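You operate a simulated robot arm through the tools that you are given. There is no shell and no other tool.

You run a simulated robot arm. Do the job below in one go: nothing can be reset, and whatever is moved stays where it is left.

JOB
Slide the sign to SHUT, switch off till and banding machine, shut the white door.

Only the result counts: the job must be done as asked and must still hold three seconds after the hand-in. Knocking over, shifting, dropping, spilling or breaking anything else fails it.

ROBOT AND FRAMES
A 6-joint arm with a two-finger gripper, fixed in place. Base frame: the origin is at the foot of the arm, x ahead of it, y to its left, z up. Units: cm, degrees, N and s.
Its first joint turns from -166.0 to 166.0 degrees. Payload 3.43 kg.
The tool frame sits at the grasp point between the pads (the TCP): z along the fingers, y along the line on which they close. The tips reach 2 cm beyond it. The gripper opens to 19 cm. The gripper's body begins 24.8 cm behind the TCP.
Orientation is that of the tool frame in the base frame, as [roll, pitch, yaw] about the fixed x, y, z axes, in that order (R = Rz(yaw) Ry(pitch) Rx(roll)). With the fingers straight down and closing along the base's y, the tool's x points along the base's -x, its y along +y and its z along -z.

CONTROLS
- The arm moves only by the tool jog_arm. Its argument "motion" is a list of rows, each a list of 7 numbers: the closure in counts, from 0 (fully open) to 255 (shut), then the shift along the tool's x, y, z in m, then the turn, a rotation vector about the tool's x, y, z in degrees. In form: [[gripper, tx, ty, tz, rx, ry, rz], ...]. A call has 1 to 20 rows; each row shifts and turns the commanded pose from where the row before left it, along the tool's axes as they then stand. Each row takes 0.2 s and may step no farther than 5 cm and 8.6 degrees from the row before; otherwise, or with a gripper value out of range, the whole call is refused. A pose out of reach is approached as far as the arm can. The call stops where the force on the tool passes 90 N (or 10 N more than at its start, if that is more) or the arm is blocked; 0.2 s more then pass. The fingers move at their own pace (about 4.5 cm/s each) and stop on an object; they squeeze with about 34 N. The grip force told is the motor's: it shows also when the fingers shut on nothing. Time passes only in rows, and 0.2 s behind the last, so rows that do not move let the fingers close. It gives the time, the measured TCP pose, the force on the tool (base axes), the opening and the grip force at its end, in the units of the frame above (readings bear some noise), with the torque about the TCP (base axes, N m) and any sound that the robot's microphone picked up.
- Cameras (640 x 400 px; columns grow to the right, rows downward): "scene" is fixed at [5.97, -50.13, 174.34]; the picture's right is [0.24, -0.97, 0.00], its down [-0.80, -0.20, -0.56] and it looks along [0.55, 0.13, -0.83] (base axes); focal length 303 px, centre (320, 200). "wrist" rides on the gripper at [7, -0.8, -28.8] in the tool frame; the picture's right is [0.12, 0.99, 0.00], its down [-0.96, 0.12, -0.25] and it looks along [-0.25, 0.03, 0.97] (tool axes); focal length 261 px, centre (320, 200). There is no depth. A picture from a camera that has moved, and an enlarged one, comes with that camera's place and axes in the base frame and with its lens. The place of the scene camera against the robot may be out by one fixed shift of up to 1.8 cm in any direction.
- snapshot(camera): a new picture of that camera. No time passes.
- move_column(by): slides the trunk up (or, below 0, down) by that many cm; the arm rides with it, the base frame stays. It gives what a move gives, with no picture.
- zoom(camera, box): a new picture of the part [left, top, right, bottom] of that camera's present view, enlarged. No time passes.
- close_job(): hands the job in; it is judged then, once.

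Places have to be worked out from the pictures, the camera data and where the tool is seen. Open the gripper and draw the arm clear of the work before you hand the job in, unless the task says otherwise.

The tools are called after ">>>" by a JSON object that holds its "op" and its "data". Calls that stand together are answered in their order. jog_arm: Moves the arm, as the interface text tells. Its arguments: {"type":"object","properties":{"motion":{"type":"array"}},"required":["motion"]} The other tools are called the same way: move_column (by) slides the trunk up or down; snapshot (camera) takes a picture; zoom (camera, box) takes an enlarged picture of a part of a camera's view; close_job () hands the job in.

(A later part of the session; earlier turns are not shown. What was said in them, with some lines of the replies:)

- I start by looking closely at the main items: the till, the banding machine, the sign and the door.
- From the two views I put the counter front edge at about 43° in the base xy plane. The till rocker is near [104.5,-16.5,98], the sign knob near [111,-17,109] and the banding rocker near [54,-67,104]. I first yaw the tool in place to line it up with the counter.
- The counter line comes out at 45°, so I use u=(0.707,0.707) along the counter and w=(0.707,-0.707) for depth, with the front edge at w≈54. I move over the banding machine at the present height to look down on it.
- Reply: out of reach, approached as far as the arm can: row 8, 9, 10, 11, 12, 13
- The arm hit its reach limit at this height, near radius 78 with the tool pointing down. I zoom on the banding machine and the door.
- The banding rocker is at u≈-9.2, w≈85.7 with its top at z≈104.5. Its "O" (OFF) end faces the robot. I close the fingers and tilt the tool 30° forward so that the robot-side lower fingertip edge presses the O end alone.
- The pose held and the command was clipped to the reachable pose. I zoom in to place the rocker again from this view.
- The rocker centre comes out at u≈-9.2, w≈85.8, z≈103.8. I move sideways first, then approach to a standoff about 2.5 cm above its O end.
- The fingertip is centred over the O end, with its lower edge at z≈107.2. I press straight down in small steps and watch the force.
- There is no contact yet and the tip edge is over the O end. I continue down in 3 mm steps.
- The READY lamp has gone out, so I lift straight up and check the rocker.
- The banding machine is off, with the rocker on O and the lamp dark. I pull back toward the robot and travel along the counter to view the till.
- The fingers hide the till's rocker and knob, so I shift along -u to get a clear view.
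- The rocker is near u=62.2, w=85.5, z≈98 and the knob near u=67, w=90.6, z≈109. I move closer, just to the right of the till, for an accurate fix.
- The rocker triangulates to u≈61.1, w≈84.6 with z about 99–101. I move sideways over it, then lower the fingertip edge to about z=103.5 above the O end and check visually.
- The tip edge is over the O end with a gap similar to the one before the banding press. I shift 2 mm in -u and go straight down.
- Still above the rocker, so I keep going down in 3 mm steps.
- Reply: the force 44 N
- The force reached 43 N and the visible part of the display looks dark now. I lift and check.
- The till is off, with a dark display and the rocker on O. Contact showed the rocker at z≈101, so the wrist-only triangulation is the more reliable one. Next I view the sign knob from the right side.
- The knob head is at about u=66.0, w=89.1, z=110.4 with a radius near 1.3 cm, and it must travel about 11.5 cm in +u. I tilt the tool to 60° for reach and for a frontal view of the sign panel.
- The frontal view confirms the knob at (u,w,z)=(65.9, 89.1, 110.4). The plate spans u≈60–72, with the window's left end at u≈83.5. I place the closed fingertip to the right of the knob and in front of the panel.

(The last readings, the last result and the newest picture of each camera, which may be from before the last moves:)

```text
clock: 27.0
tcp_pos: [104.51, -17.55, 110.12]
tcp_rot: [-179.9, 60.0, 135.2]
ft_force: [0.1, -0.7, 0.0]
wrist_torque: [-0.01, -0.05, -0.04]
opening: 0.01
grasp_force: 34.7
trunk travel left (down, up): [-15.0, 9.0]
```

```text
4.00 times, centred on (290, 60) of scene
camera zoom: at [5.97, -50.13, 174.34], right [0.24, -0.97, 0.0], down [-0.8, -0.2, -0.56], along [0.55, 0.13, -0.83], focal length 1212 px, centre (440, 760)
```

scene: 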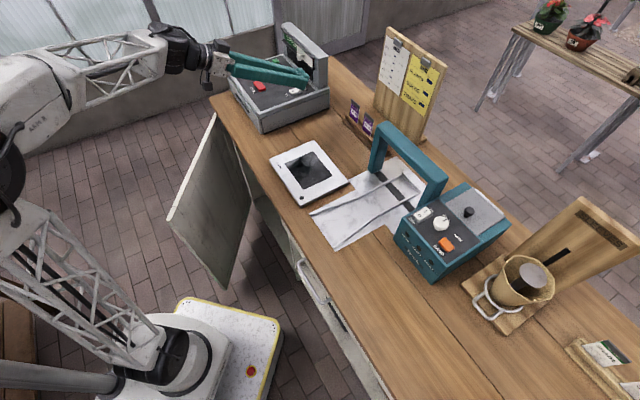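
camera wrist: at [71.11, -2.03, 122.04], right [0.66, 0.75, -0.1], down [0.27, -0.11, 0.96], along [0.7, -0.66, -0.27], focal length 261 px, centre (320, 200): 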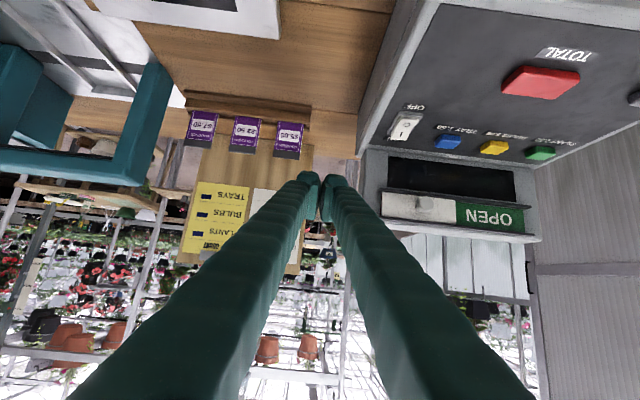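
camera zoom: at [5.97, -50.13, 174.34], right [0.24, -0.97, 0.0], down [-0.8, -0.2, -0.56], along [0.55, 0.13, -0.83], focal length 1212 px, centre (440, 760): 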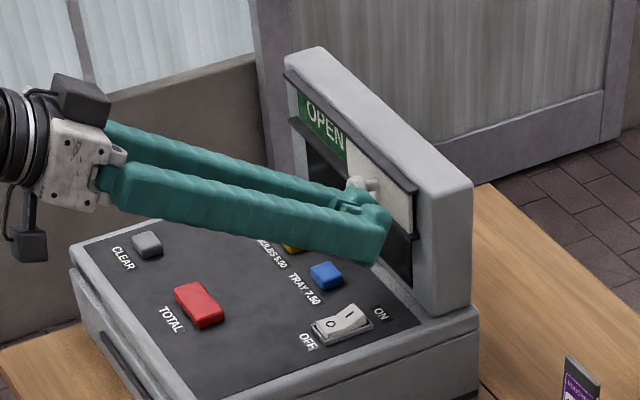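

The fingertip is beside the knob. I raise and advance it slightly for better overlap, then push the knob in +u.

>>> {"op": "jog_arm", "data": {"motion": [[255, -0.0063, 0, 0.001, 0, 0, 0], [255, 0, 0.008, 0, 0, 0, 0], [255, 0, 0.008, 0, 0, 0, 0], [255, 0, 0.008, 0, 0, 0, 0], [255, 0, 0.008, 0, 0, 0, 0], [255, 0, 0.008, 0, 0, 0, 0]]}}

>>> {"op": "snapshot", "data": {"camera": "wrist"}}

>>> {"op": "zoom", "data": {"camera": "scene", "box": [230, 10, 350, 110]}}

```text
clock: 28.4
tcp_pos: [107.82, -14.93, 110.5]
tcp_rot: [-180.0, 60.0, 135.1]
ft_force: [0.5, 0.8, -0.1]
wrist_torque: [-0.01, -0.01, 0.02]
opening: 0.0
grasp_force: 33.8
trunk travel left (down, up): [-15.0, 9.0]
```

```text
taken
camera wrist: at [87.03, 4.6, 118.66], right [0.66, 0.75, -0.1], down [0.27, -0.11, 0.96], along [0.7, -0.66, -0.27], focal length 261 px, centre (320, 200)
```

wrist: 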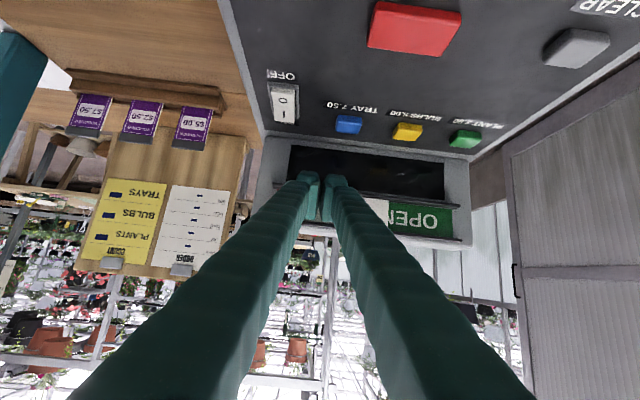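

```text
4.00 times, centred on (290, 60) of scene
camera zoom: at [5.97, -50.13, 174.34], right [0.24, -0.97, 0.0], down [-0.8, -0.2, -0.56], along [0.55, 0.13, -0.83], focal length 1212 px, centre (440, 760)
```

zoom: 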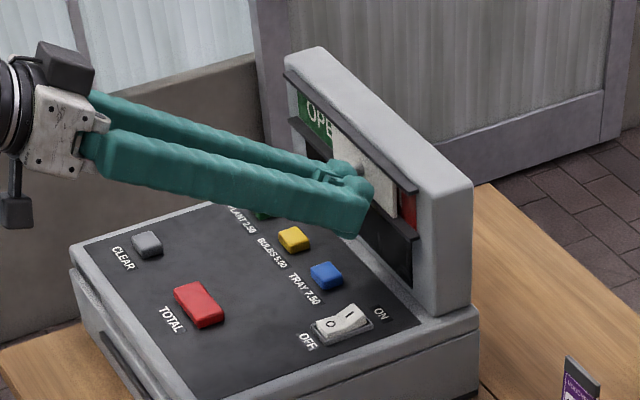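

The plate slides and red is appearing on the right. I keep pushing.

>>> {"op": "jog_arm", "data": {"motion": [[255, 0, 0.008, 0, 0, 0, 0], [255, 0, 0.008, 0, 0, 0, 0], [255, 0, 0.008, 0, 0, 0, 0], [255, 0, 0.008, 0, 0, 0, 0], [255, 0, 0.008, 0, 0, 0, 0], [255, 0, 0.008, 0, 0, 0, 0], [255, 0, 0.008, 0, 0, 0, 0], [255, 0, 0.008, 0, 0, 0, 0], [255, 0, 0.008, 0, 0, 0, 0]]}}

>>> {"op": "snapshot", "data": {"camera": "wrist"}}

>>> {"op": "zoom", "data": {"camera": "scene", "box": [230, 10, 350, 110]}}

```text
clock: 30.4
tcp_pos: [112.99, -9.9, 110.49]
tcp_rot: [-180.0, 60.0, 135.3]
ft_force: [-1.4, 0.5, 2.0]
wrist_torque: [0.04, -0.05, 0.08]
opening: 0.0
grasp_force: 34.7
trunk travel left (down, up): [-15.0, 9.0]
```

```text
taken
camera wrist: at [92.16, 9.69, 118.66], right [0.66, 0.75, -0.1], down [0.27, -0.11, 0.96], along [0.7, -0.66, -0.27], focal length 261 px, centre (320, 200)
```

wrist: 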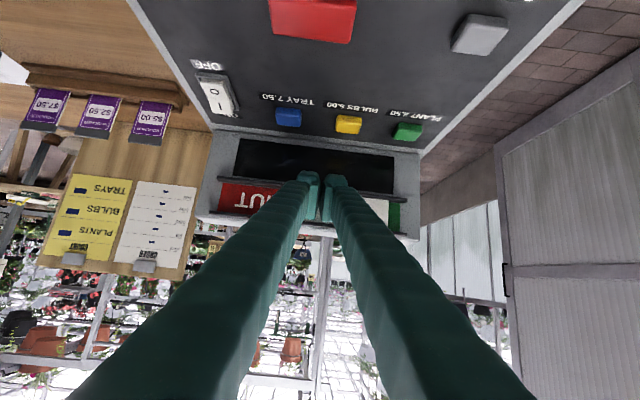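

```text
4.00 times, centred on (290, 60) of scene
camera zoom: at [5.97, -50.13, 174.34], right [0.24, -0.97, 0.0], down [-0.8, -0.2, -0.56], along [0.55, 0.13, -0.83], focal length 1212 px, centre (440, 760)
```

zoom: 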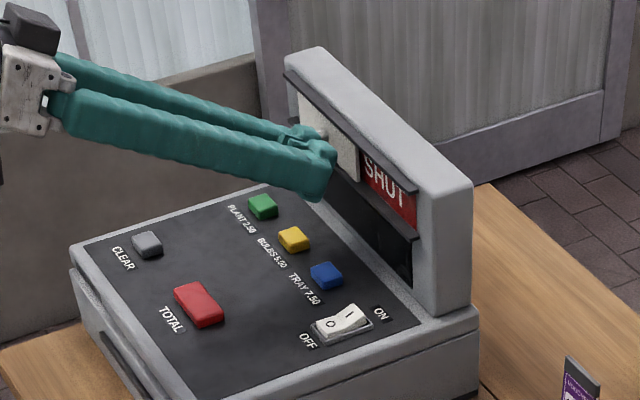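

Only a thin strip of green is left at the left end. I push in smaller steps until the plate meets its end.

>>> {"op": "jog_arm", "data": {"motion": [[255, 0, 0.004, 0, 0, 0, 0], [255, 0, 0.004, 0, 0, 0, 0], [255, 0, 0.003, 0, 0, 0, 0], [255, 0, 0.003, 0, 0, 0, 0]]}}

>>> {"op": "zoom", "data": {"camera": "wrist", "box": [180, 110, 440, 270]}}

>>> {"op": "zoom", "data": {"camera": "scene", "box": [250, 10, 350, 90]}}

```text
clock: 31.4
tcp_pos: [113.88, -8.78, 110.62]
tcp_rot: [-180.0, 60.1, 135.2]
ft_force: [-0.4, 0.3, 0.1]
wrist_torque: [0.04, 0.02, 0.0]
opening: 0.0
grasp_force: 33.9
trunk travel left (down, up): [-15.0, 9.0]
```

```text
2.46 times, centred on (310, 190) of wrist
camera zoom: at [93.13, 10.64, 118.68], right [0.66, 0.75, -0.1], down [0.27, -0.11, 0.96], along [0.7, -0.66, -0.27], focal length 642 px, centre (345, 225)
```

zoom: 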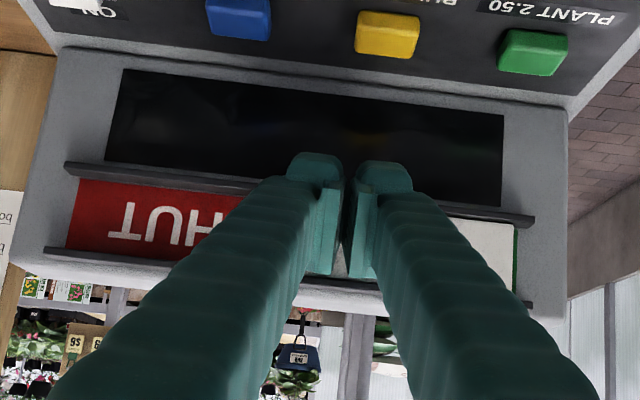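

```text
5.00 times, centred on (300, 50) of scene
camera zoom: at [5.97, -50.13, 174.34], right [0.24, -0.97, 0.0], down [-0.8, -0.2, -0.56], along [0.55, 0.13, -0.83], focal length 1515 px, centre (420, 950)
```

zoom: 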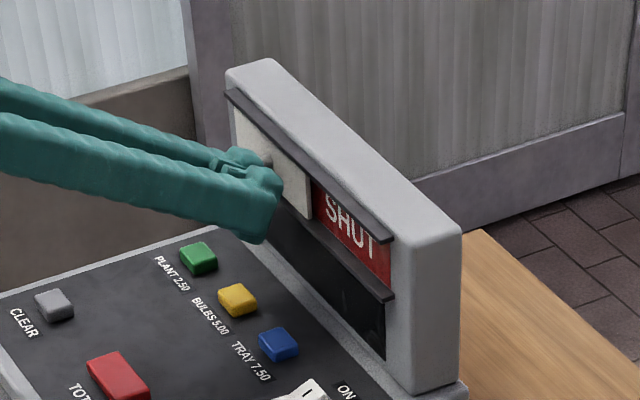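

A sliver of green about 2 mm wide remains. I push on gently until a stop force appears.

>>> {"op": "jog_arm", "data": {"motion": [[255, 0, 0.002, 0, 0, 0, 0], [255, 0, 0.002, 0, 0, 0, 0], [255, 0, 0.001, 0, 0, 0, 0]]}}

>>> {"op": "zoom", "data": {"camera": "wrist", "box": [180, 110, 440, 270]}}

```text
clock: 32.2
tcp_pos: [114.05, -8.35, 110.71]
tcp_rot: [-179.9, 60.1, 135.1]
ft_force: [1.0, 0.1, 0.0]
wrist_torque: [0.02, 0.0, 0.0]
opening: 0.0
grasp_force: 34.3
trunk travel left (down, up): [-15.0, 9.0]
```

```text
2.46 times, centred on (310, 190) of wrist
camera zoom: at [93.44, 11.01, 118.68], right [0.66, 0.75, -0.1], down [0.27, -0.11, 0.96], along [0.7, -0.66, -0.27], focal length 642 px, centre (345, 225)
```

zoom: 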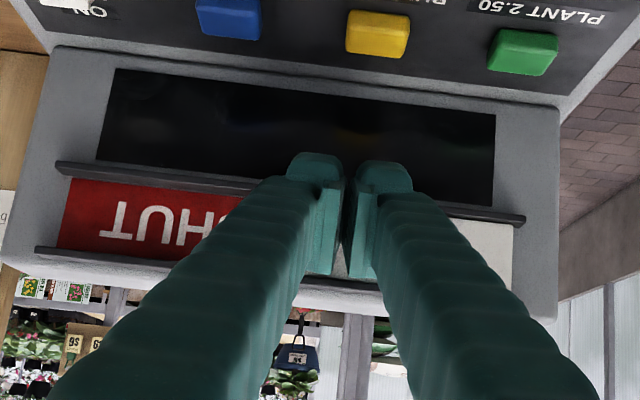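

The green is now fully covered. I give one small extra nudge to make sure the plate is at its end stop.

>>> {"op": "jog_arm", "data": {"motion": [[255, 0, 0.0015, 0, 0, 0, 0], [255, 0, 0.0015, 0, 0, 0, 0]]}}

>>> {"op": "zoom", "data": {"camera": "wrist", "box": [180, 110, 440, 270]}}

```text
clock: 32.8
tcp_pos: [114.36, -8.42, 110.57]
tcp_rot: [-179.9, 59.9, 135.1]
ft_force: [-15.2, -4.6, -1.9]
wrist_torque: [-0.04, 0.0, -0.01]
opening: 0.01
grasp_force: 33.9
trunk travel left (down, up): [-15.0, 9.0]
```

```text
2.46 times, centred on (310, 190) of wrist
camera zoom: at [93.61, 11.1, 118.73], right [0.66, 0.74, -0.1], down [0.27, -0.11, 0.96], along [0.7, -0.66, -0.27], focal length 642 px, centre (345, 225)
```

zoom: 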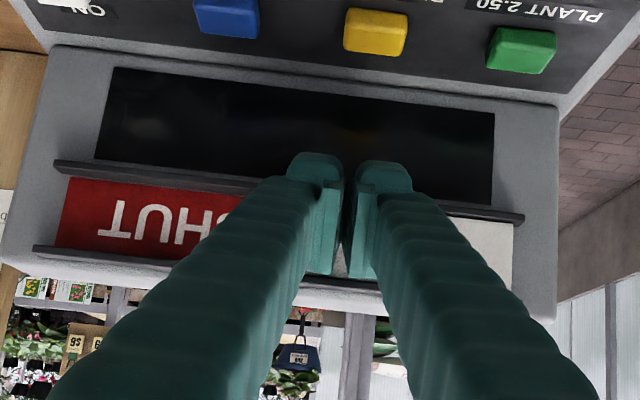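

Stop force reached, so the sign is at SHUT. I back off sideways from the knob, then withdraw up and toward the robot.

>>> {"op": "jog_arm", "data": {"motion": [[255, 0, -0.01, 0, 0, 0, 0], [255, 0.0014, 0, -0.0425, 0, 0, 0], [255, 0.0014, 0, -0.0425, 0, 0, 0], [255, 0.0014, 0, -0.0425, 0, 0, 0], [255, 0.0014, 0, -0.0425, 0, 0, 0], [255, 0, 0, 0, 0, 0, 0]]}}

>>> {"op": "snapshot", "data": {"camera": "wrist"}}

>>> {"op": "zoom", "data": {"camera": "scene", "box": [210, 10, 370, 130]}}

>>> {"op": "zoom", "data": {"camera": "scene", "box": [150, 90, 310, 310]}}

```text
clock: 34.2
tcp_pos: [102.91, 1.59, 118.78]
tcp_rot: [179.9, 60.1, 135.2]
ft_force: [-0.9, 0.0, -0.2]
wrist_torque: [0.01, 0.0, -0.01]
opening: 0.0
grasp_force: 34.1
trunk travel left (down, up): [-15.0, 9.0]
```

```text
taken
camera wrist: at [82.08, 21.05, 126.9], right [0.66, 0.75, -0.1], down [0.27, -0.11, 0.96], along [0.7, -0.66, -0.27], focal length 261 px, centre (320, 200)
```

wrist: 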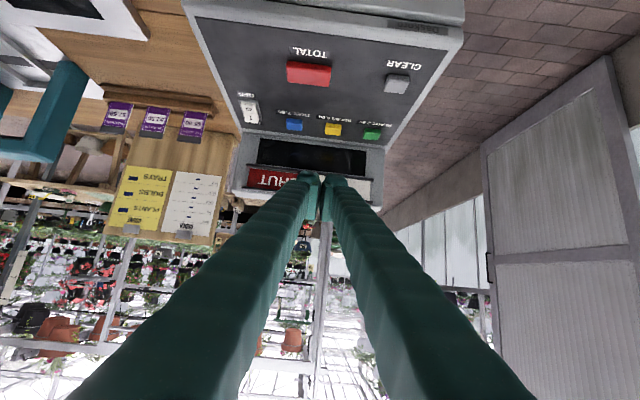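

```text
3.33 times, centred on (290, 70) of scene
camera zoom: at [5.97, -50.13, 174.34], right [0.24, -0.97, 0.0], down [-0.8, -0.2, -0.56], along [0.55, 0.13, -0.83], focal length 1010 px, centre (420, 633)
```

zoom: 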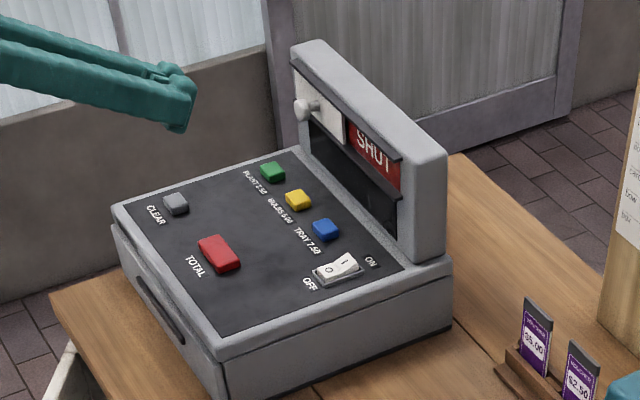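

```text
1.82 times, centred on (230, 200) of scene
camera zoom: at [5.97, -50.13, 174.34], right [0.24, -0.97, 0.0], down [-0.8, -0.2, -0.56], along [0.55, 0.13, -0.83], focal length 551 px, centre (484, 200)
```

zoom: 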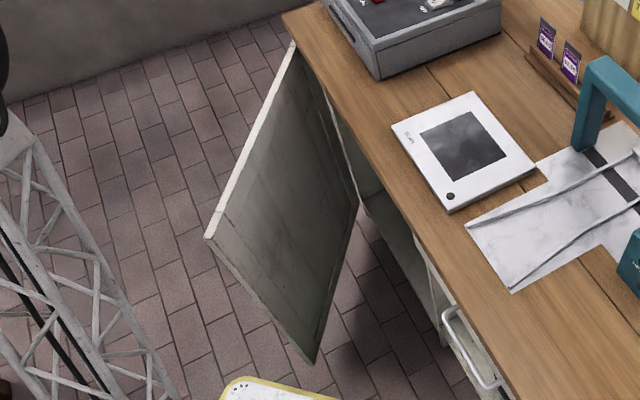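

The sign reads SHUT and the till is dark. I now retreat over the door area and bring the tool back to vertical to look down at the door.

>>> {"op": "jog_arm", "data": {"motion": [[255, 0.0219, -0.0174, -0.0379, 0, 0, 0], [255, 0.0219, -0.0174, -0.0379, 0, 0, 0], [255, 0.0219, -0.0174, -0.0379, 0, 0, 0], [255, 0.0219, -0.0174, -0.0379, 0, 0, 0], [255, 0.0219, -0.0174, -0.0379, 0, 0, 0], [255, 0.0219, -0.0174, -0.0379, 0, 0, 0], [255, 0.0219, -0.0174, -0.0379, 0, 0, 0], [255, 0.0219, -0.0174, -0.0379, 0, 0, 0], [255, 0, 0, 0, 0, 7.5, 0], [255, 0, 0, 0, 0, 7.5, 0], [255, 0, 0, 0, 0, 7.5, 0], [255, 0, 0, 0, 0, 7.5, 0], [255, 0, 0, 0, 0, 7.5, 0], [255, 0, 0, 0, 0, 7.5, 0], [255, 0, 0, 0, 0, 7.5, 0], [255, 0, 0, 0, 0, 7.5, 0], [255, 0, 0, 0, 0, 0, 0]]}}

>>> {"op": "snapshot", "data": {"camera": "wrist"}}

>>> {"op": "snapshot", "data": {"camera": "scene"}}

```text
clock: 37.8
tcp_pos: [68.46, 16.53, 118.5]
tcp_rot: [-179.9, -0.2, 135.1]
ft_force: [0.3, 0.6, -0.2]
wrist_torque: [-0.03, 0.04, 0.01]
opening: 0.0
grasp_force: 34.6
trunk travel left (down, up): [-15.0, 9.0]
```

```text
taken
camera wrist: at [62.84, 20.87, 147.13], right [0.62, 0.79, 0.0], down [0.76, -0.6, 0.25], along [0.19, -0.15, -0.97], focal length 261 px, centre (320, 200)
```

wrist: 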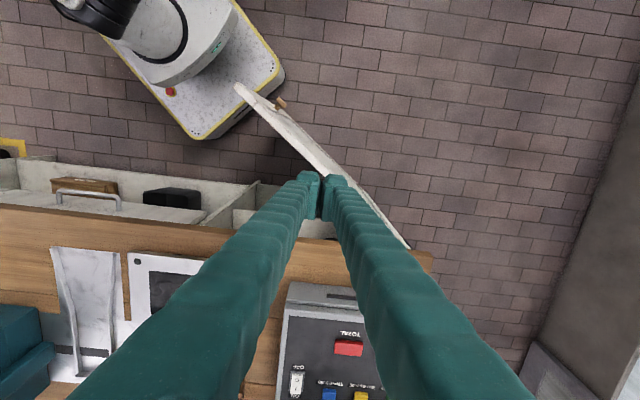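

```text
taken
```

scene: 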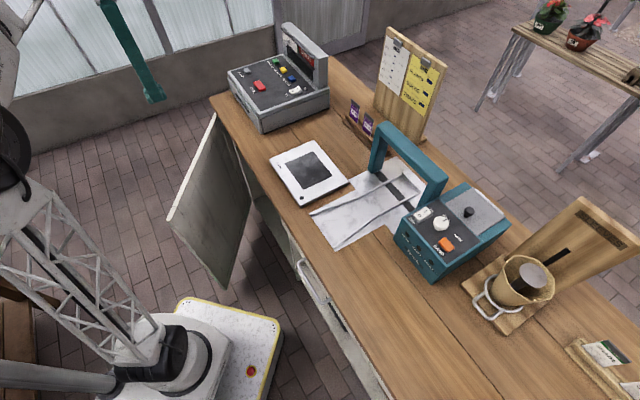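

The door appears nearly edge-on with a small wooden handle on its outer side. I zoom in for its geometry.

>>> {"op": "zoom", "data": {"camera": "wrist", "box": [200, 50, 440, 270]}}

>>> {"op": "zoom", "data": {"camera": "wrist", "box": [0, 120, 340, 260]}}

```text
1.82 times, centred on (320, 160) of wrist
camera zoom: at [62.84, 20.87, 147.13], right [0.62, 0.79, 0.0], down [0.76, -0.6, 0.25], along [0.19, -0.15, -0.97], focal length 474 px, centre (320, 273)
```

zoom: 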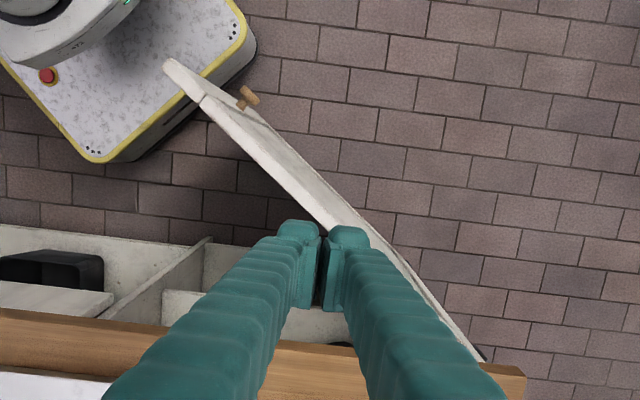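

```text
1.88 times, centred on (170, 190) of wrist
camera zoom: at [62.84, 20.87, 147.13], right [0.62, 0.79, 0.0], down [0.76, -0.6, 0.25], along [0.19, -0.15, -0.97], focal length 491 px, centre (602, 219)
```

zoom: 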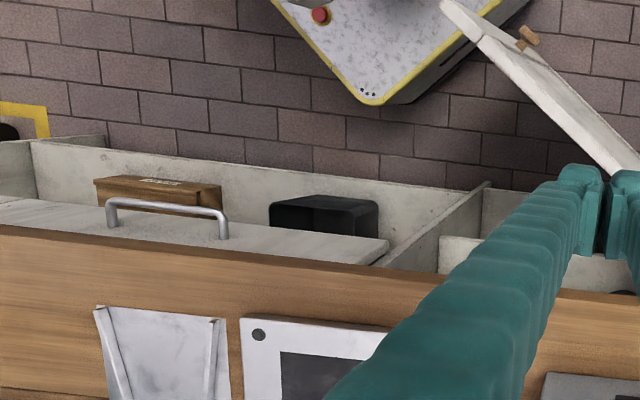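

The door's top is at z≈86.5. Its hinge is near (u,w)=(85,54.5) and the free end near (40,21.5), so it stands about 36° open, with a handle near the free end. I go to the outside of the door, tilt 30° so only the fingertip leads (and can reach under the overhang), and start down.

>>> {"op": "jog_arm", "data": {"motion": [[255, 0.049, -0.0067, 0, 0, 0, 0], [255, 0.049, -0.0067, 0, 0, 0, 0], [255, 0.049, -0.0067, 0, 0, 0, 0], [255, 0, 0, 0, 0, -7.5, 0], [255, 0, 0, 0, 0, -7.5, 0], [255, 0, 0, 0, 0, -7.5, 0], [255, 0, 0, 0, 0, -7.5, 0], [255, 0.0221, 0, 0.0383, 0, 0, 0], [255, 0.0221, 0, 0.0383, 0, 0, 0], [255, 0.0221, 0, 0.0383, 0, 0, 0], [255, 0.0221, 0, 0.0383, 0, 0, 0], [255, 0, 0, 0, 0, 0, 0]]}}

>>> {"op": "snapshot", "data": {"camera": "wrist"}}

>>> {"op": "snapshot", "data": {"camera": "scene"}}

```text
clock: 40.4
tcp_pos: [56.43, 25.48, 100.68]
tcp_rot: [-180.0, 30.1, 135.1]
ft_force: [0.2, 0.4, -0.8]
wrist_torque: [0.04, 0.03, 0.03]
opening: 0.0
grasp_force: 34.3
trunk travel left (down, up): [-15.0, 9.0]
```

```text
taken
camera wrist: at [41.31, 39.33, 121.95], right [0.63, 0.78, -0.06], down [0.58, -0.42, 0.7], along [0.52, -0.47, -0.72], focal length 261 px, centre (320, 200)
```

wrist: 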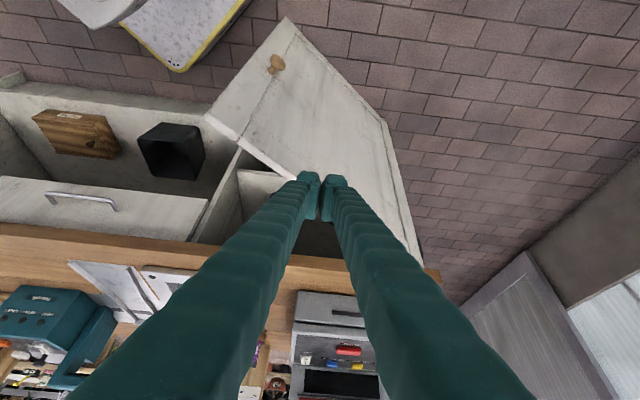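

```text
taken
```

scene: 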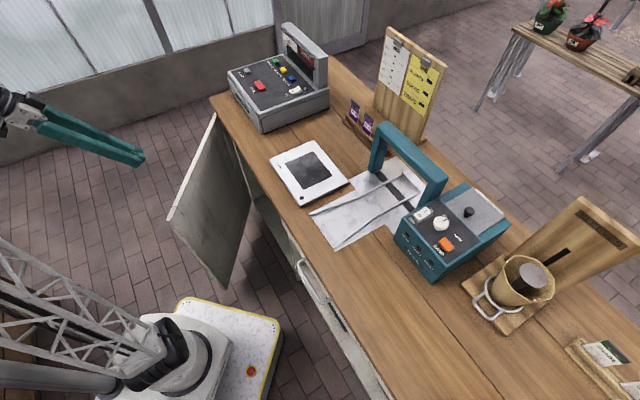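

The outer face and its handle are clearly visible and the fingers are outside the door. I lower the fingertip to about z=78.

>>> {"op": "jog_arm", "data": {"motion": [[255, 0.022, 0, 0.0381, 0, 0, 0], [255, 0.022, 0, 0.0381, 0, 0, 0], [255, 0.022, 0, 0.0381, 0, 0, 0], [255, 0.022, 0, 0.0381, 0, 0, 0], [255, 0.022, 0, 0.0381, 0, 0, 0], [255, 0, 0, 0, 0, 0, 0]]}}

>>> {"op": "snapshot", "data": {"camera": "wrist"}}

>>> {"op": "snapshot", "data": {"camera": "scene"}}

```text
clock: 41.8
tcp_pos: [56.53, 25.33, 78.96]
tcp_rot: [180.0, 29.9, 135.1]
ft_force: [0.1, -0.6, 0.1]
wrist_torque: [0.02, -0.01, 0.0]
opening: 0.0
grasp_force: 34.9
trunk travel left (down, up): [-15.0, 9.0]
```

```text
taken
camera wrist: at [41.47, 39.22, 99.99], right [0.63, 0.78, -0.06], down [0.58, -0.42, 0.7], along [0.51, -0.47, -0.72], focal length 261 px, centre (320, 200)
```

wrist: 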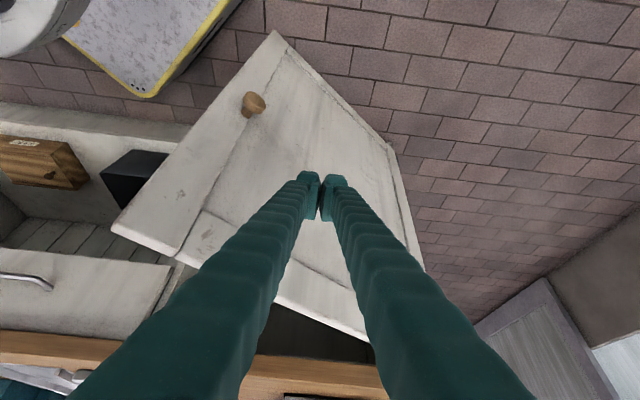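

```text
taken
```

scene: 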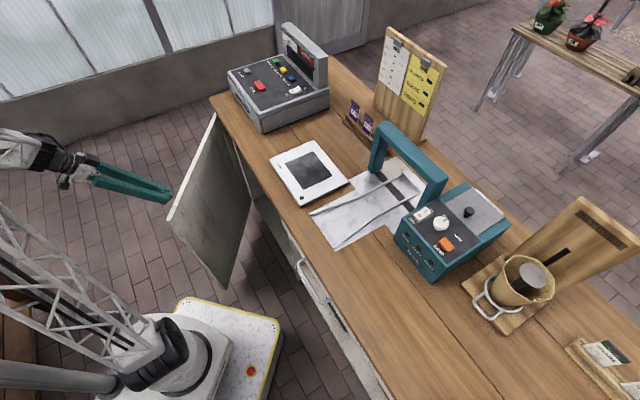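

The fingers are ready outside the door, clear of its handle. I push toward the counter, drifting slightly in -u to follow the door's arc.

>>> {"op": "jog_arm", "data": {"motion": [[255, -0.013, 0, 0.0075, 0, 0, 0], [255, -0.013, 0, 0.0075, 0, 0, 0], [255, -0.013, 0, 0.0075, 0, 0, 0], [255, -0.013, 0, 0.0075, 0, 0, 0], [255, -0.013, 0, 0.0075, 0, 0, 0], [255, -0.013, -0.002, 0.0075, 0, 0, 0], [255, -0.013, -0.003, 0.0075, 0, 0, 0], [255, -0.013, -0.003, 0.0075, 0, 0, 0], [255, -0.013, -0.003, 0.0075, 0, 0, 0], [255, -0.013, -0.003, 0.0075, 0, 0, 0]]}}

>>> {"op": "snapshot", "data": {"camera": "wrist"}}

>>> {"op": "snapshot", "data": {"camera": "scene"}}

```text
clock: 44.0
tcp_pos: [66.4, 13.78, 78.93]
tcp_rot: [180.0, 30.0, 135.0]
ft_force: [-0.5, 0.6, 0.2]
wrist_torque: [0.0, 0.03, -0.02]
opening: 0.0
grasp_force: 34.6
trunk travel left (down, up): [-15.0, 9.0]
```

```text
taken
camera wrist: at [51.24, 27.69, 100.21], right [0.63, 0.78, -0.06], down [0.58, -0.42, 0.7], along [0.51, -0.47, -0.72], focal length 261 px, centre (320, 200)
```

wrist: 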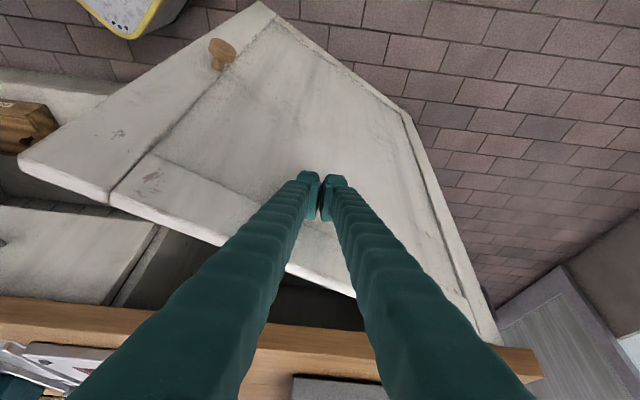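

```text
taken
```

scene: 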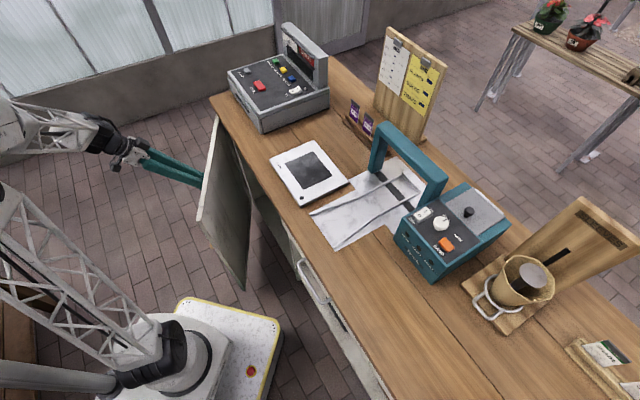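

The door is swinging without resistance, so I keep pushing.

>>> {"op": "jog_arm", "data": {"motion": [[255, -0.013, -0.003, 0.0075, 0, 0, 0], [255, -0.013, -0.003, 0.0075, 0, 0, 0], [255, -0.013, -0.003, 0.0075, 0, 0, 0], [255, -0.013, -0.003, 0.0075, 0, 0, 0], [255, -0.013, -0.003, 0.0075, 0, 0, 0], [255, -0.0087, -0.002, 0.005, 0, 0, 0]]}}

>>> {"op": "snapshot", "data": {"camera": "wrist"}}

>>> {"op": "snapshot", "data": {"camera": "scene"}}

```text
clock: 45.4
tcp_pos: [71.08, 6.64, 78.92]
tcp_rot: [179.9, 30.0, 135.2]
ft_force: [1.0, 0.0, -0.5]
wrist_torque: [0.0, 0.0, 0.01]
opening: 0.02
grasp_force: 34.7
trunk travel left (down, up): [-15.0, 9.0]
```

```text
taken
camera wrist: at [56.04, 20.5, 100.15], right [0.63, 0.78, -0.06], down [0.58, -0.42, 0.7], along [0.52, -0.47, -0.72], focal length 261 px, centre (320, 200)
```

wrist: 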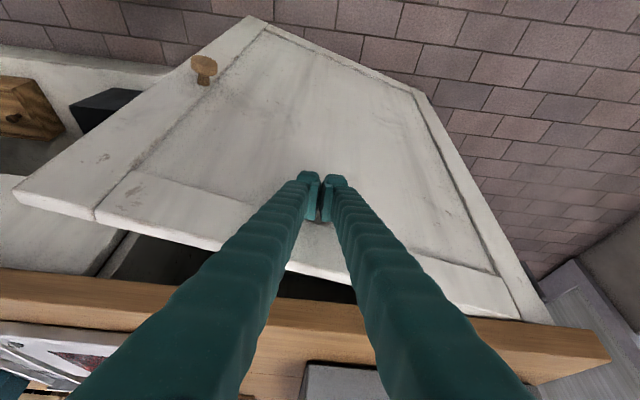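

```text
taken
```

scene: 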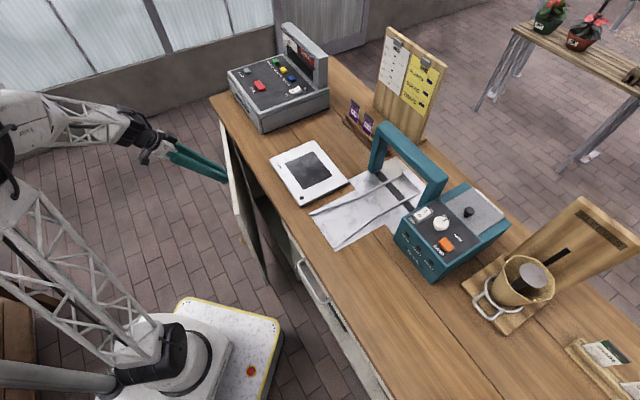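

The door is more than half shut and the fingers stay clear of the counter edge. I continue in 1 cm steps.

>>> {"op": "jog_arm", "data": {"motion": [[255, -0.0087, -0.002, 0.005, 0, 0, 0], [255, -0.0087, -0.002, 0.005, 0, 0, 0], [255, -0.0087, -0.002, 0.005, 0, 0, 0], [255, -0.0087, -0.002, 0.005, 0, 0, 0], [255, -0.0087, -0.002, 0.005, 0, 0, 0]]}}

>>> {"op": "snapshot", "data": {"camera": "wrist"}}

>>> {"op": "zoom", "data": {"camera": "scene", "box": [150, 80, 350, 310]}}

```text
clock: 46.6
tcp_pos: [73.91, 2.28, 78.88]
tcp_rot: [179.9, 30.0, 135.1]
ft_force: [-0.2, -0.1, 0.6]
wrist_torque: [0.0, -0.01, 0.01]
opening: 0.0
grasp_force: 34.2
trunk travel left (down, up): [-15.0, 9.0]
```

```text
taken
camera wrist: at [58.85, 16.22, 100.06], right [0.63, 0.78, -0.06], down [0.58, -0.42, 0.7], along [0.51, -0.47, -0.72], focal length 261 px, centre (320, 200)
```

wrist: 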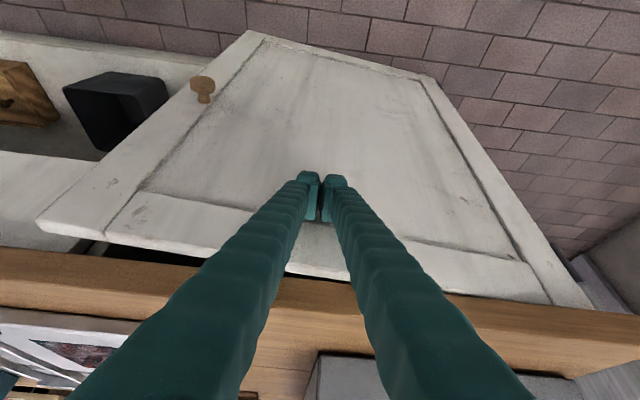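

```text
1.74 times, centred on (250, 195) of scene
camera zoom: at [5.97, -50.13, 174.34], right [0.24, -0.97, 0.0], down [-0.8, -0.2, -0.56], along [0.55, 0.13, -0.83], focal length 527 px, centre (442, 209)
```

zoom: 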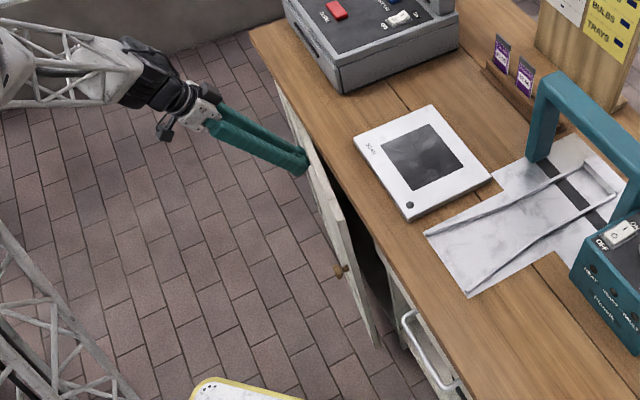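

The door is about 8–10° from shut. I continue with smaller steps until contact force builds.

>>> {"op": "jog_arm", "data": {"motion": [[255, -0.007, -0.001, 0.004, 0, 0, 0], [255, -0.007, -0.001, 0.004, 0, 0, 0], [255, -0.007, -0.001, 0.004, 0, 0, 0], [255, -0.00433, 0, 0.0025, 0, 0, 0], [255, -0.00433, 0, 0.0025, 0, 0, 0]]}}

>>> {"op": "snapshot", "data": {"camera": "wrist"}}

>>> {"op": "zoom", "data": {"camera": "scene", "box": [190, 80, 350, 310]}}

```text
clock: 47.8
tcp_pos: [76.25, -0.39, 78.86]
tcp_rot: [-180.0, 29.9, 135.1]
ft_force: [0.6, -0.1, 0.0]
wrist_torque: [0.02, 0.0, -0.01]
opening: 0.01
grasp_force: 34.5
trunk travel left (down, up): [-15.0, 9.0]
```

```text
taken
camera wrist: at [61.03, 13.61, 100.1], right [0.63, 0.78, -0.06], down [0.58, -0.42, 0.7], along [0.51, -0.47, -0.72], focal length 261 px, centre (320, 200)
```

wrist: 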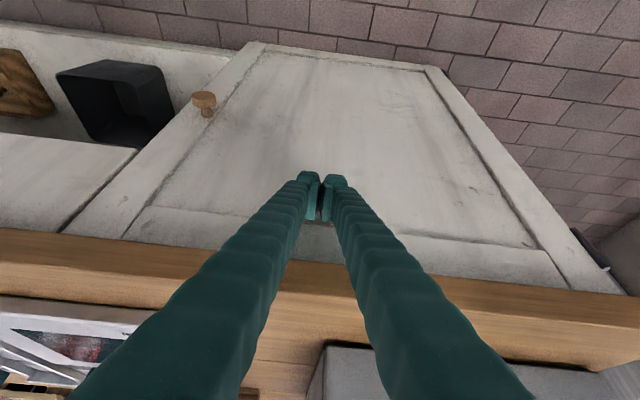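

```text
1.74 times, centred on (270, 195) of scene
camera zoom: at [5.97, -50.13, 174.34], right [0.24, -0.97, 0.0], down [-0.8, -0.2, -0.56], along [0.55, 0.13, -0.83], focal length 527 px, centre (407, 209)
```

zoom: 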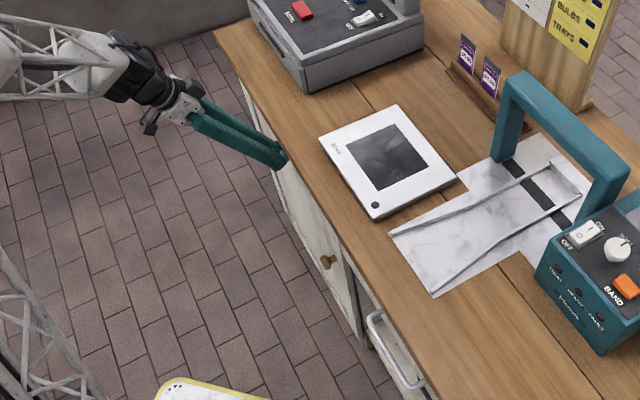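

The door looks nearly flush and there is no resistance yet. I push in 3–4 mm steps until it seats.

>>> {"op": "jog_arm", "data": {"motion": [[255, -0.0035, 0, 0.002, 0, 0, 0], [255, -0.0035, 0, 0.002, 0, 0, 0], [255, -0.0026, 0, 0.0015, 0, 0, 0], [255, -0.0026, 0, 0.0015, 0, 0, 0]]}}

>>> {"op": "snapshot", "data": {"camera": "wrist"}}

```text
clock: 48.8
tcp_pos: [76.89, -0.99, 78.83]
tcp_rot: [-179.9, 29.9, 135.2]
ft_force: [-41.4, 31.6, 6.2]
wrist_torque: [-0.19, 0.03, -0.24]
opening: 0.61
grasp_force: 33.9
trunk travel left (down, up): [-15.0, 9.0]
```

```text
taken
camera wrist: at [61.84, 12.89, 100.14], right [0.63, 0.78, -0.06], down [0.59, -0.42, 0.69], along [0.51, -0.47, -0.72], focal length 261 px, centre (320, 200)
```

wrist: 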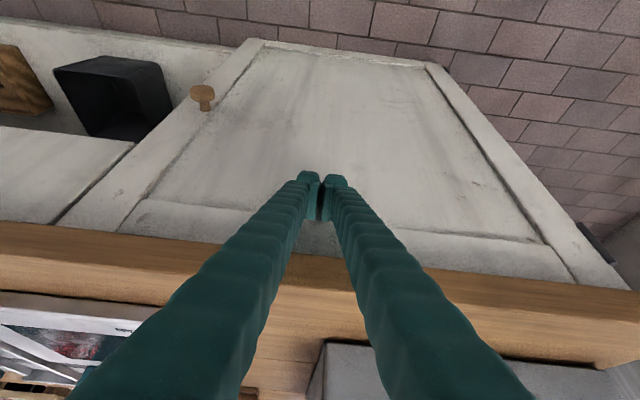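

The door is seated, with about 52 N of stop force. I draw the fingers straight back, and then lift and check that it stays shut.

>>> {"op": "jog_arm", "data": {"motion": [[255, 0.0043, 0, -0.0025, 0, 0, 0], [255, 0.0087, 0, -0.005, 0, 0, 0], [255, 0.026, 0, -0.015, 0, 0, 0], [255, 0.035, 0, -0.02, 0, 0, 0], [255, 0.035, 0, -0.02, 0, 0, 0], [255, 0, 0, 0, 0, 0, 0]]}}

>>> {"op": "snapshot", "data": {"camera": "wrist"}}

>>> {"op": "zoom", "data": {"camera": "scene", "box": [190, 80, 350, 310]}}

```text
clock: 50.2
tcp_pos: [68.21, 7.62, 78.91]
tcp_rot: [180.0, 30.0, 135.1]
ft_force: [0.2, 0.1, 0.1]
wrist_torque: [-0.02, -0.01, -0.01]
opening: 0.0
grasp_force: 34.7
trunk travel left (down, up): [-15.0, 9.0]
```

```text
taken
camera wrist: at [53.09, 21.53, 100.13], right [0.63, 0.78, -0.06], down [0.58, -0.42, 0.7], along [0.52, -0.47, -0.72], focal length 261 px, centre (320, 200)
```

wrist: 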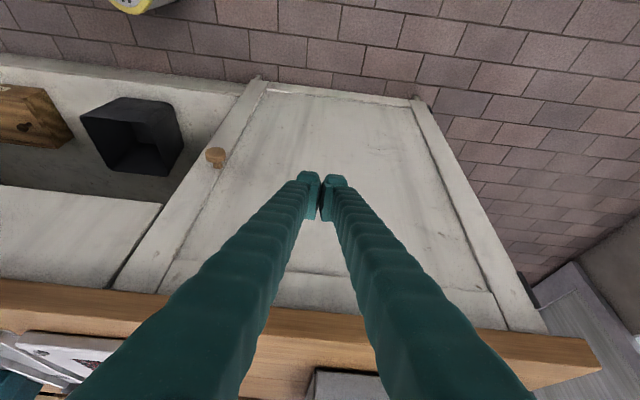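

```text
1.74 times, centred on (270, 195) of scene
camera zoom: at [5.97, -50.13, 174.34], right [0.24, -0.97, 0.0], down [-0.8, -0.2, -0.56], along [0.55, 0.13, -0.83], focal length 527 px, centre (407, 209)
```

zoom: 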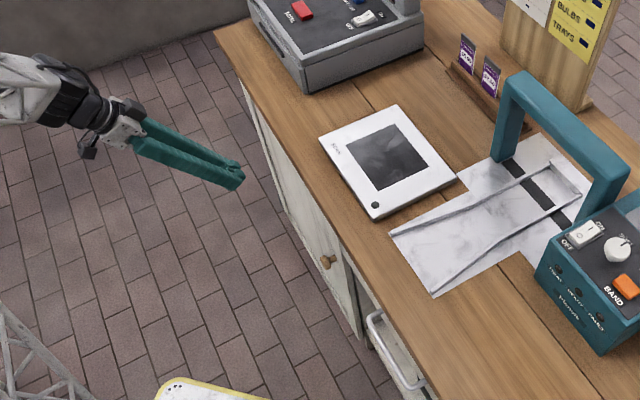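

The door stays shut and flush. I lift clear, open the gripper, and take final pictures.

>>> {"op": "jog_arm", "data": {"motion": [[255, 0.035, 0, -0.02, 0, 0, 0], [255, 0.035, 0, -0.02, 0, 0, 0], [255, -0.022, 0, -0.038, 0, 0, 0], [255, -0.022, 0, -0.038, 0, 0, 0], [255, -0.022, 0, -0.038, 0, 0, 0], [255, -0.022, 0, -0.038, 0, 0, 0], [255, -0.022, 0, -0.038, 0, 0, 0], [255, -0.022, 0, -0.038, 0, 0, 0], [255, -0.022, 0, -0.038, 0, 0, 0], [0, 0, 0, 0, 0, 0, 0], [0, 0, 0, 0, 0, 0, 0], [0, 0, 0, 0, 0, 0, 0], [0, 0, 0, 0, 0, 0, 0], [0, 0, 0, 0, 0, 0, 0], [0, 0, 0, 0, 0, 0, 0], [0, 0, 0, 0, 0, 0, 0], [0, 0, 0, 0, 0, 0, 0], [0, 0, 0, 0, 0, 0, 0], [0, 0, 0, 0, 0, 0, 0], [0, 0, 0, 0, 0, 0, 0]]}}

>>> {"op": "snapshot", "data": {"camera": "wrist"}}

>>> {"op": "snapshot", "data": {"camera": "scene"}}

>>> {"op": "zoom", "data": {"camera": "scene", "box": [210, 10, 370, 110]}}

>>> {"op": "zoom", "data": {"camera": "scene", "box": [370, 180, 530, 280]}}

>>> {"op": "zoom", "data": {"camera": "wrist", "box": [160, 60, 460, 260]}}

```text
clock: 54.4
tcp_pos: [62.35, 13.13, 109.77]
tcp_rot: [-180.0, 30.1, 135.2]
ft_force: [1.1, -0.8, 0.1]
wrist_torque: [0.02, -0.05, -0.02]
opening: 19.01
grasp_force: 0.0
trunk travel left (down, up): [-15.0, 9.0]
```

```text
taken
camera wrist: at [47.29, 27.09, 130.91], right [0.63, 0.78, -0.06], down [0.58, -0.42, 0.7], along [0.51, -0.47, -0.72], focal length 261 px, centre (320, 200)
```

wrist: 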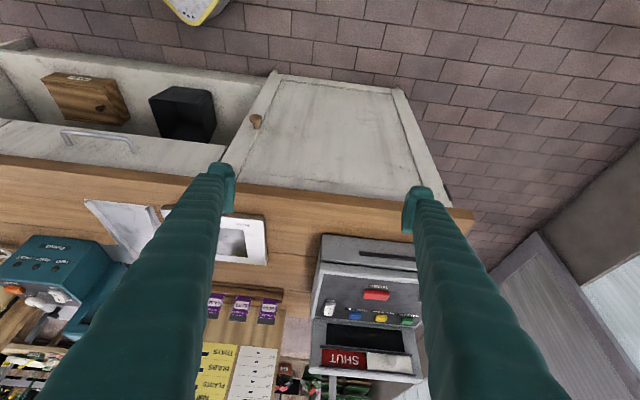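

```text
taken
```

scene: 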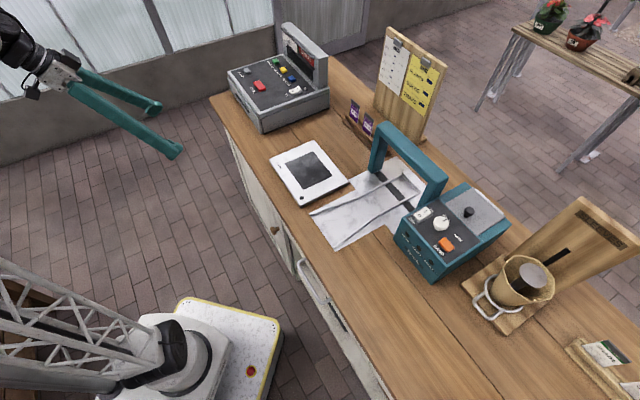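

```text
4.00 times, centred on (290, 60) of scene
camera zoom: at [5.97, -50.13, 174.34], right [0.24, -0.97, 0.0], down [-0.8, -0.2, -0.56], along [0.55, 0.13, -0.83], focal length 1212 px, centre (440, 760)
```

zoom: 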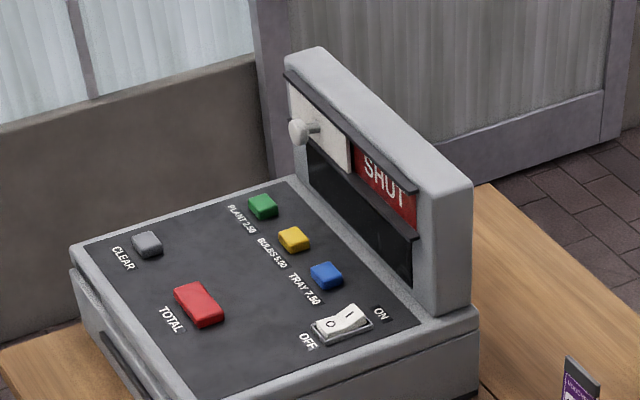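

```text
4.00 times, centred on (450, 230) of scene
camera zoom: at [5.97, -50.13, 174.34], right [0.24, -0.97, 0.0], down [-0.8, -0.2, -0.56], along [0.55, 0.13, -0.83], focal length 1212 px, centre (-200, 80)
```

zoom: 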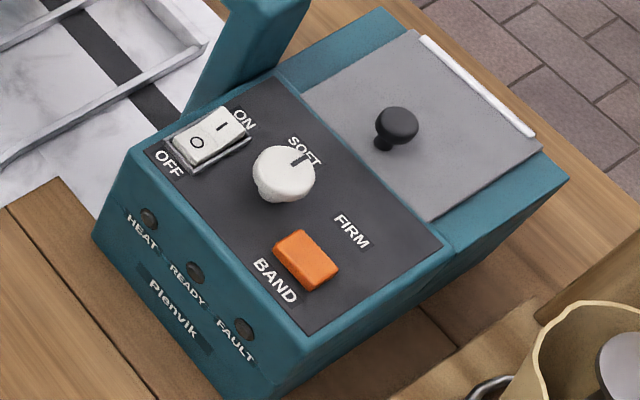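

```text
2.00 times, centred on (310, 160) of wrist
camera zoom: at [47.29, 27.09, 130.91], right [0.63, 0.78, -0.06], down [0.58, -0.42, 0.7], along [0.51, -0.47, -0.72], focal length 521 px, centre (340, 280)
```

zoom: 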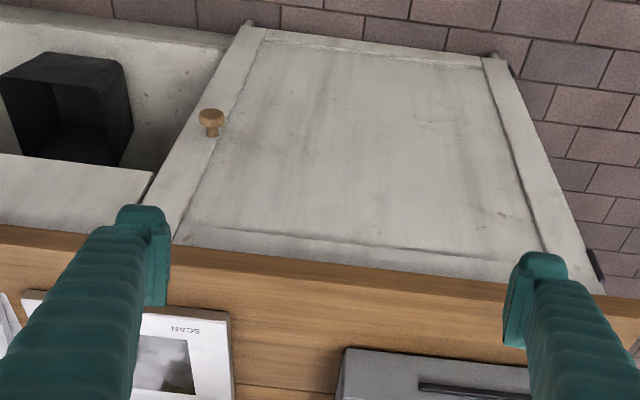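

The sign is at SHUT, the till and banding machine are both dark with their rockers on O, and the white door is flush. Nothing else has moved, the gripper is open and the arm is clear, so I hand in.

>>> {"op": "close_job", "data": {}}

```text
The job is handed in.
```

All four parts of the job are done and it has been handed in. I haven't been told how it was judged.

- **Sign:** it is slid all the way to its end stop and reads SHUT.
- **Till:** it is switched off, with the rocker on O and the display dark. The red line on the counter scanner went out after that. I didn't touch the scanner, so it is probably powered from the till.
- **Banding machine:** it is switched off, with the rocker on O and the READY lamp out.
- **White door:** it is pushed shut against its stop, and stayed flush after I drew the fingers away.

In the final pictures nothing else had moved. The gripper is open and the arm is clear of the counter.
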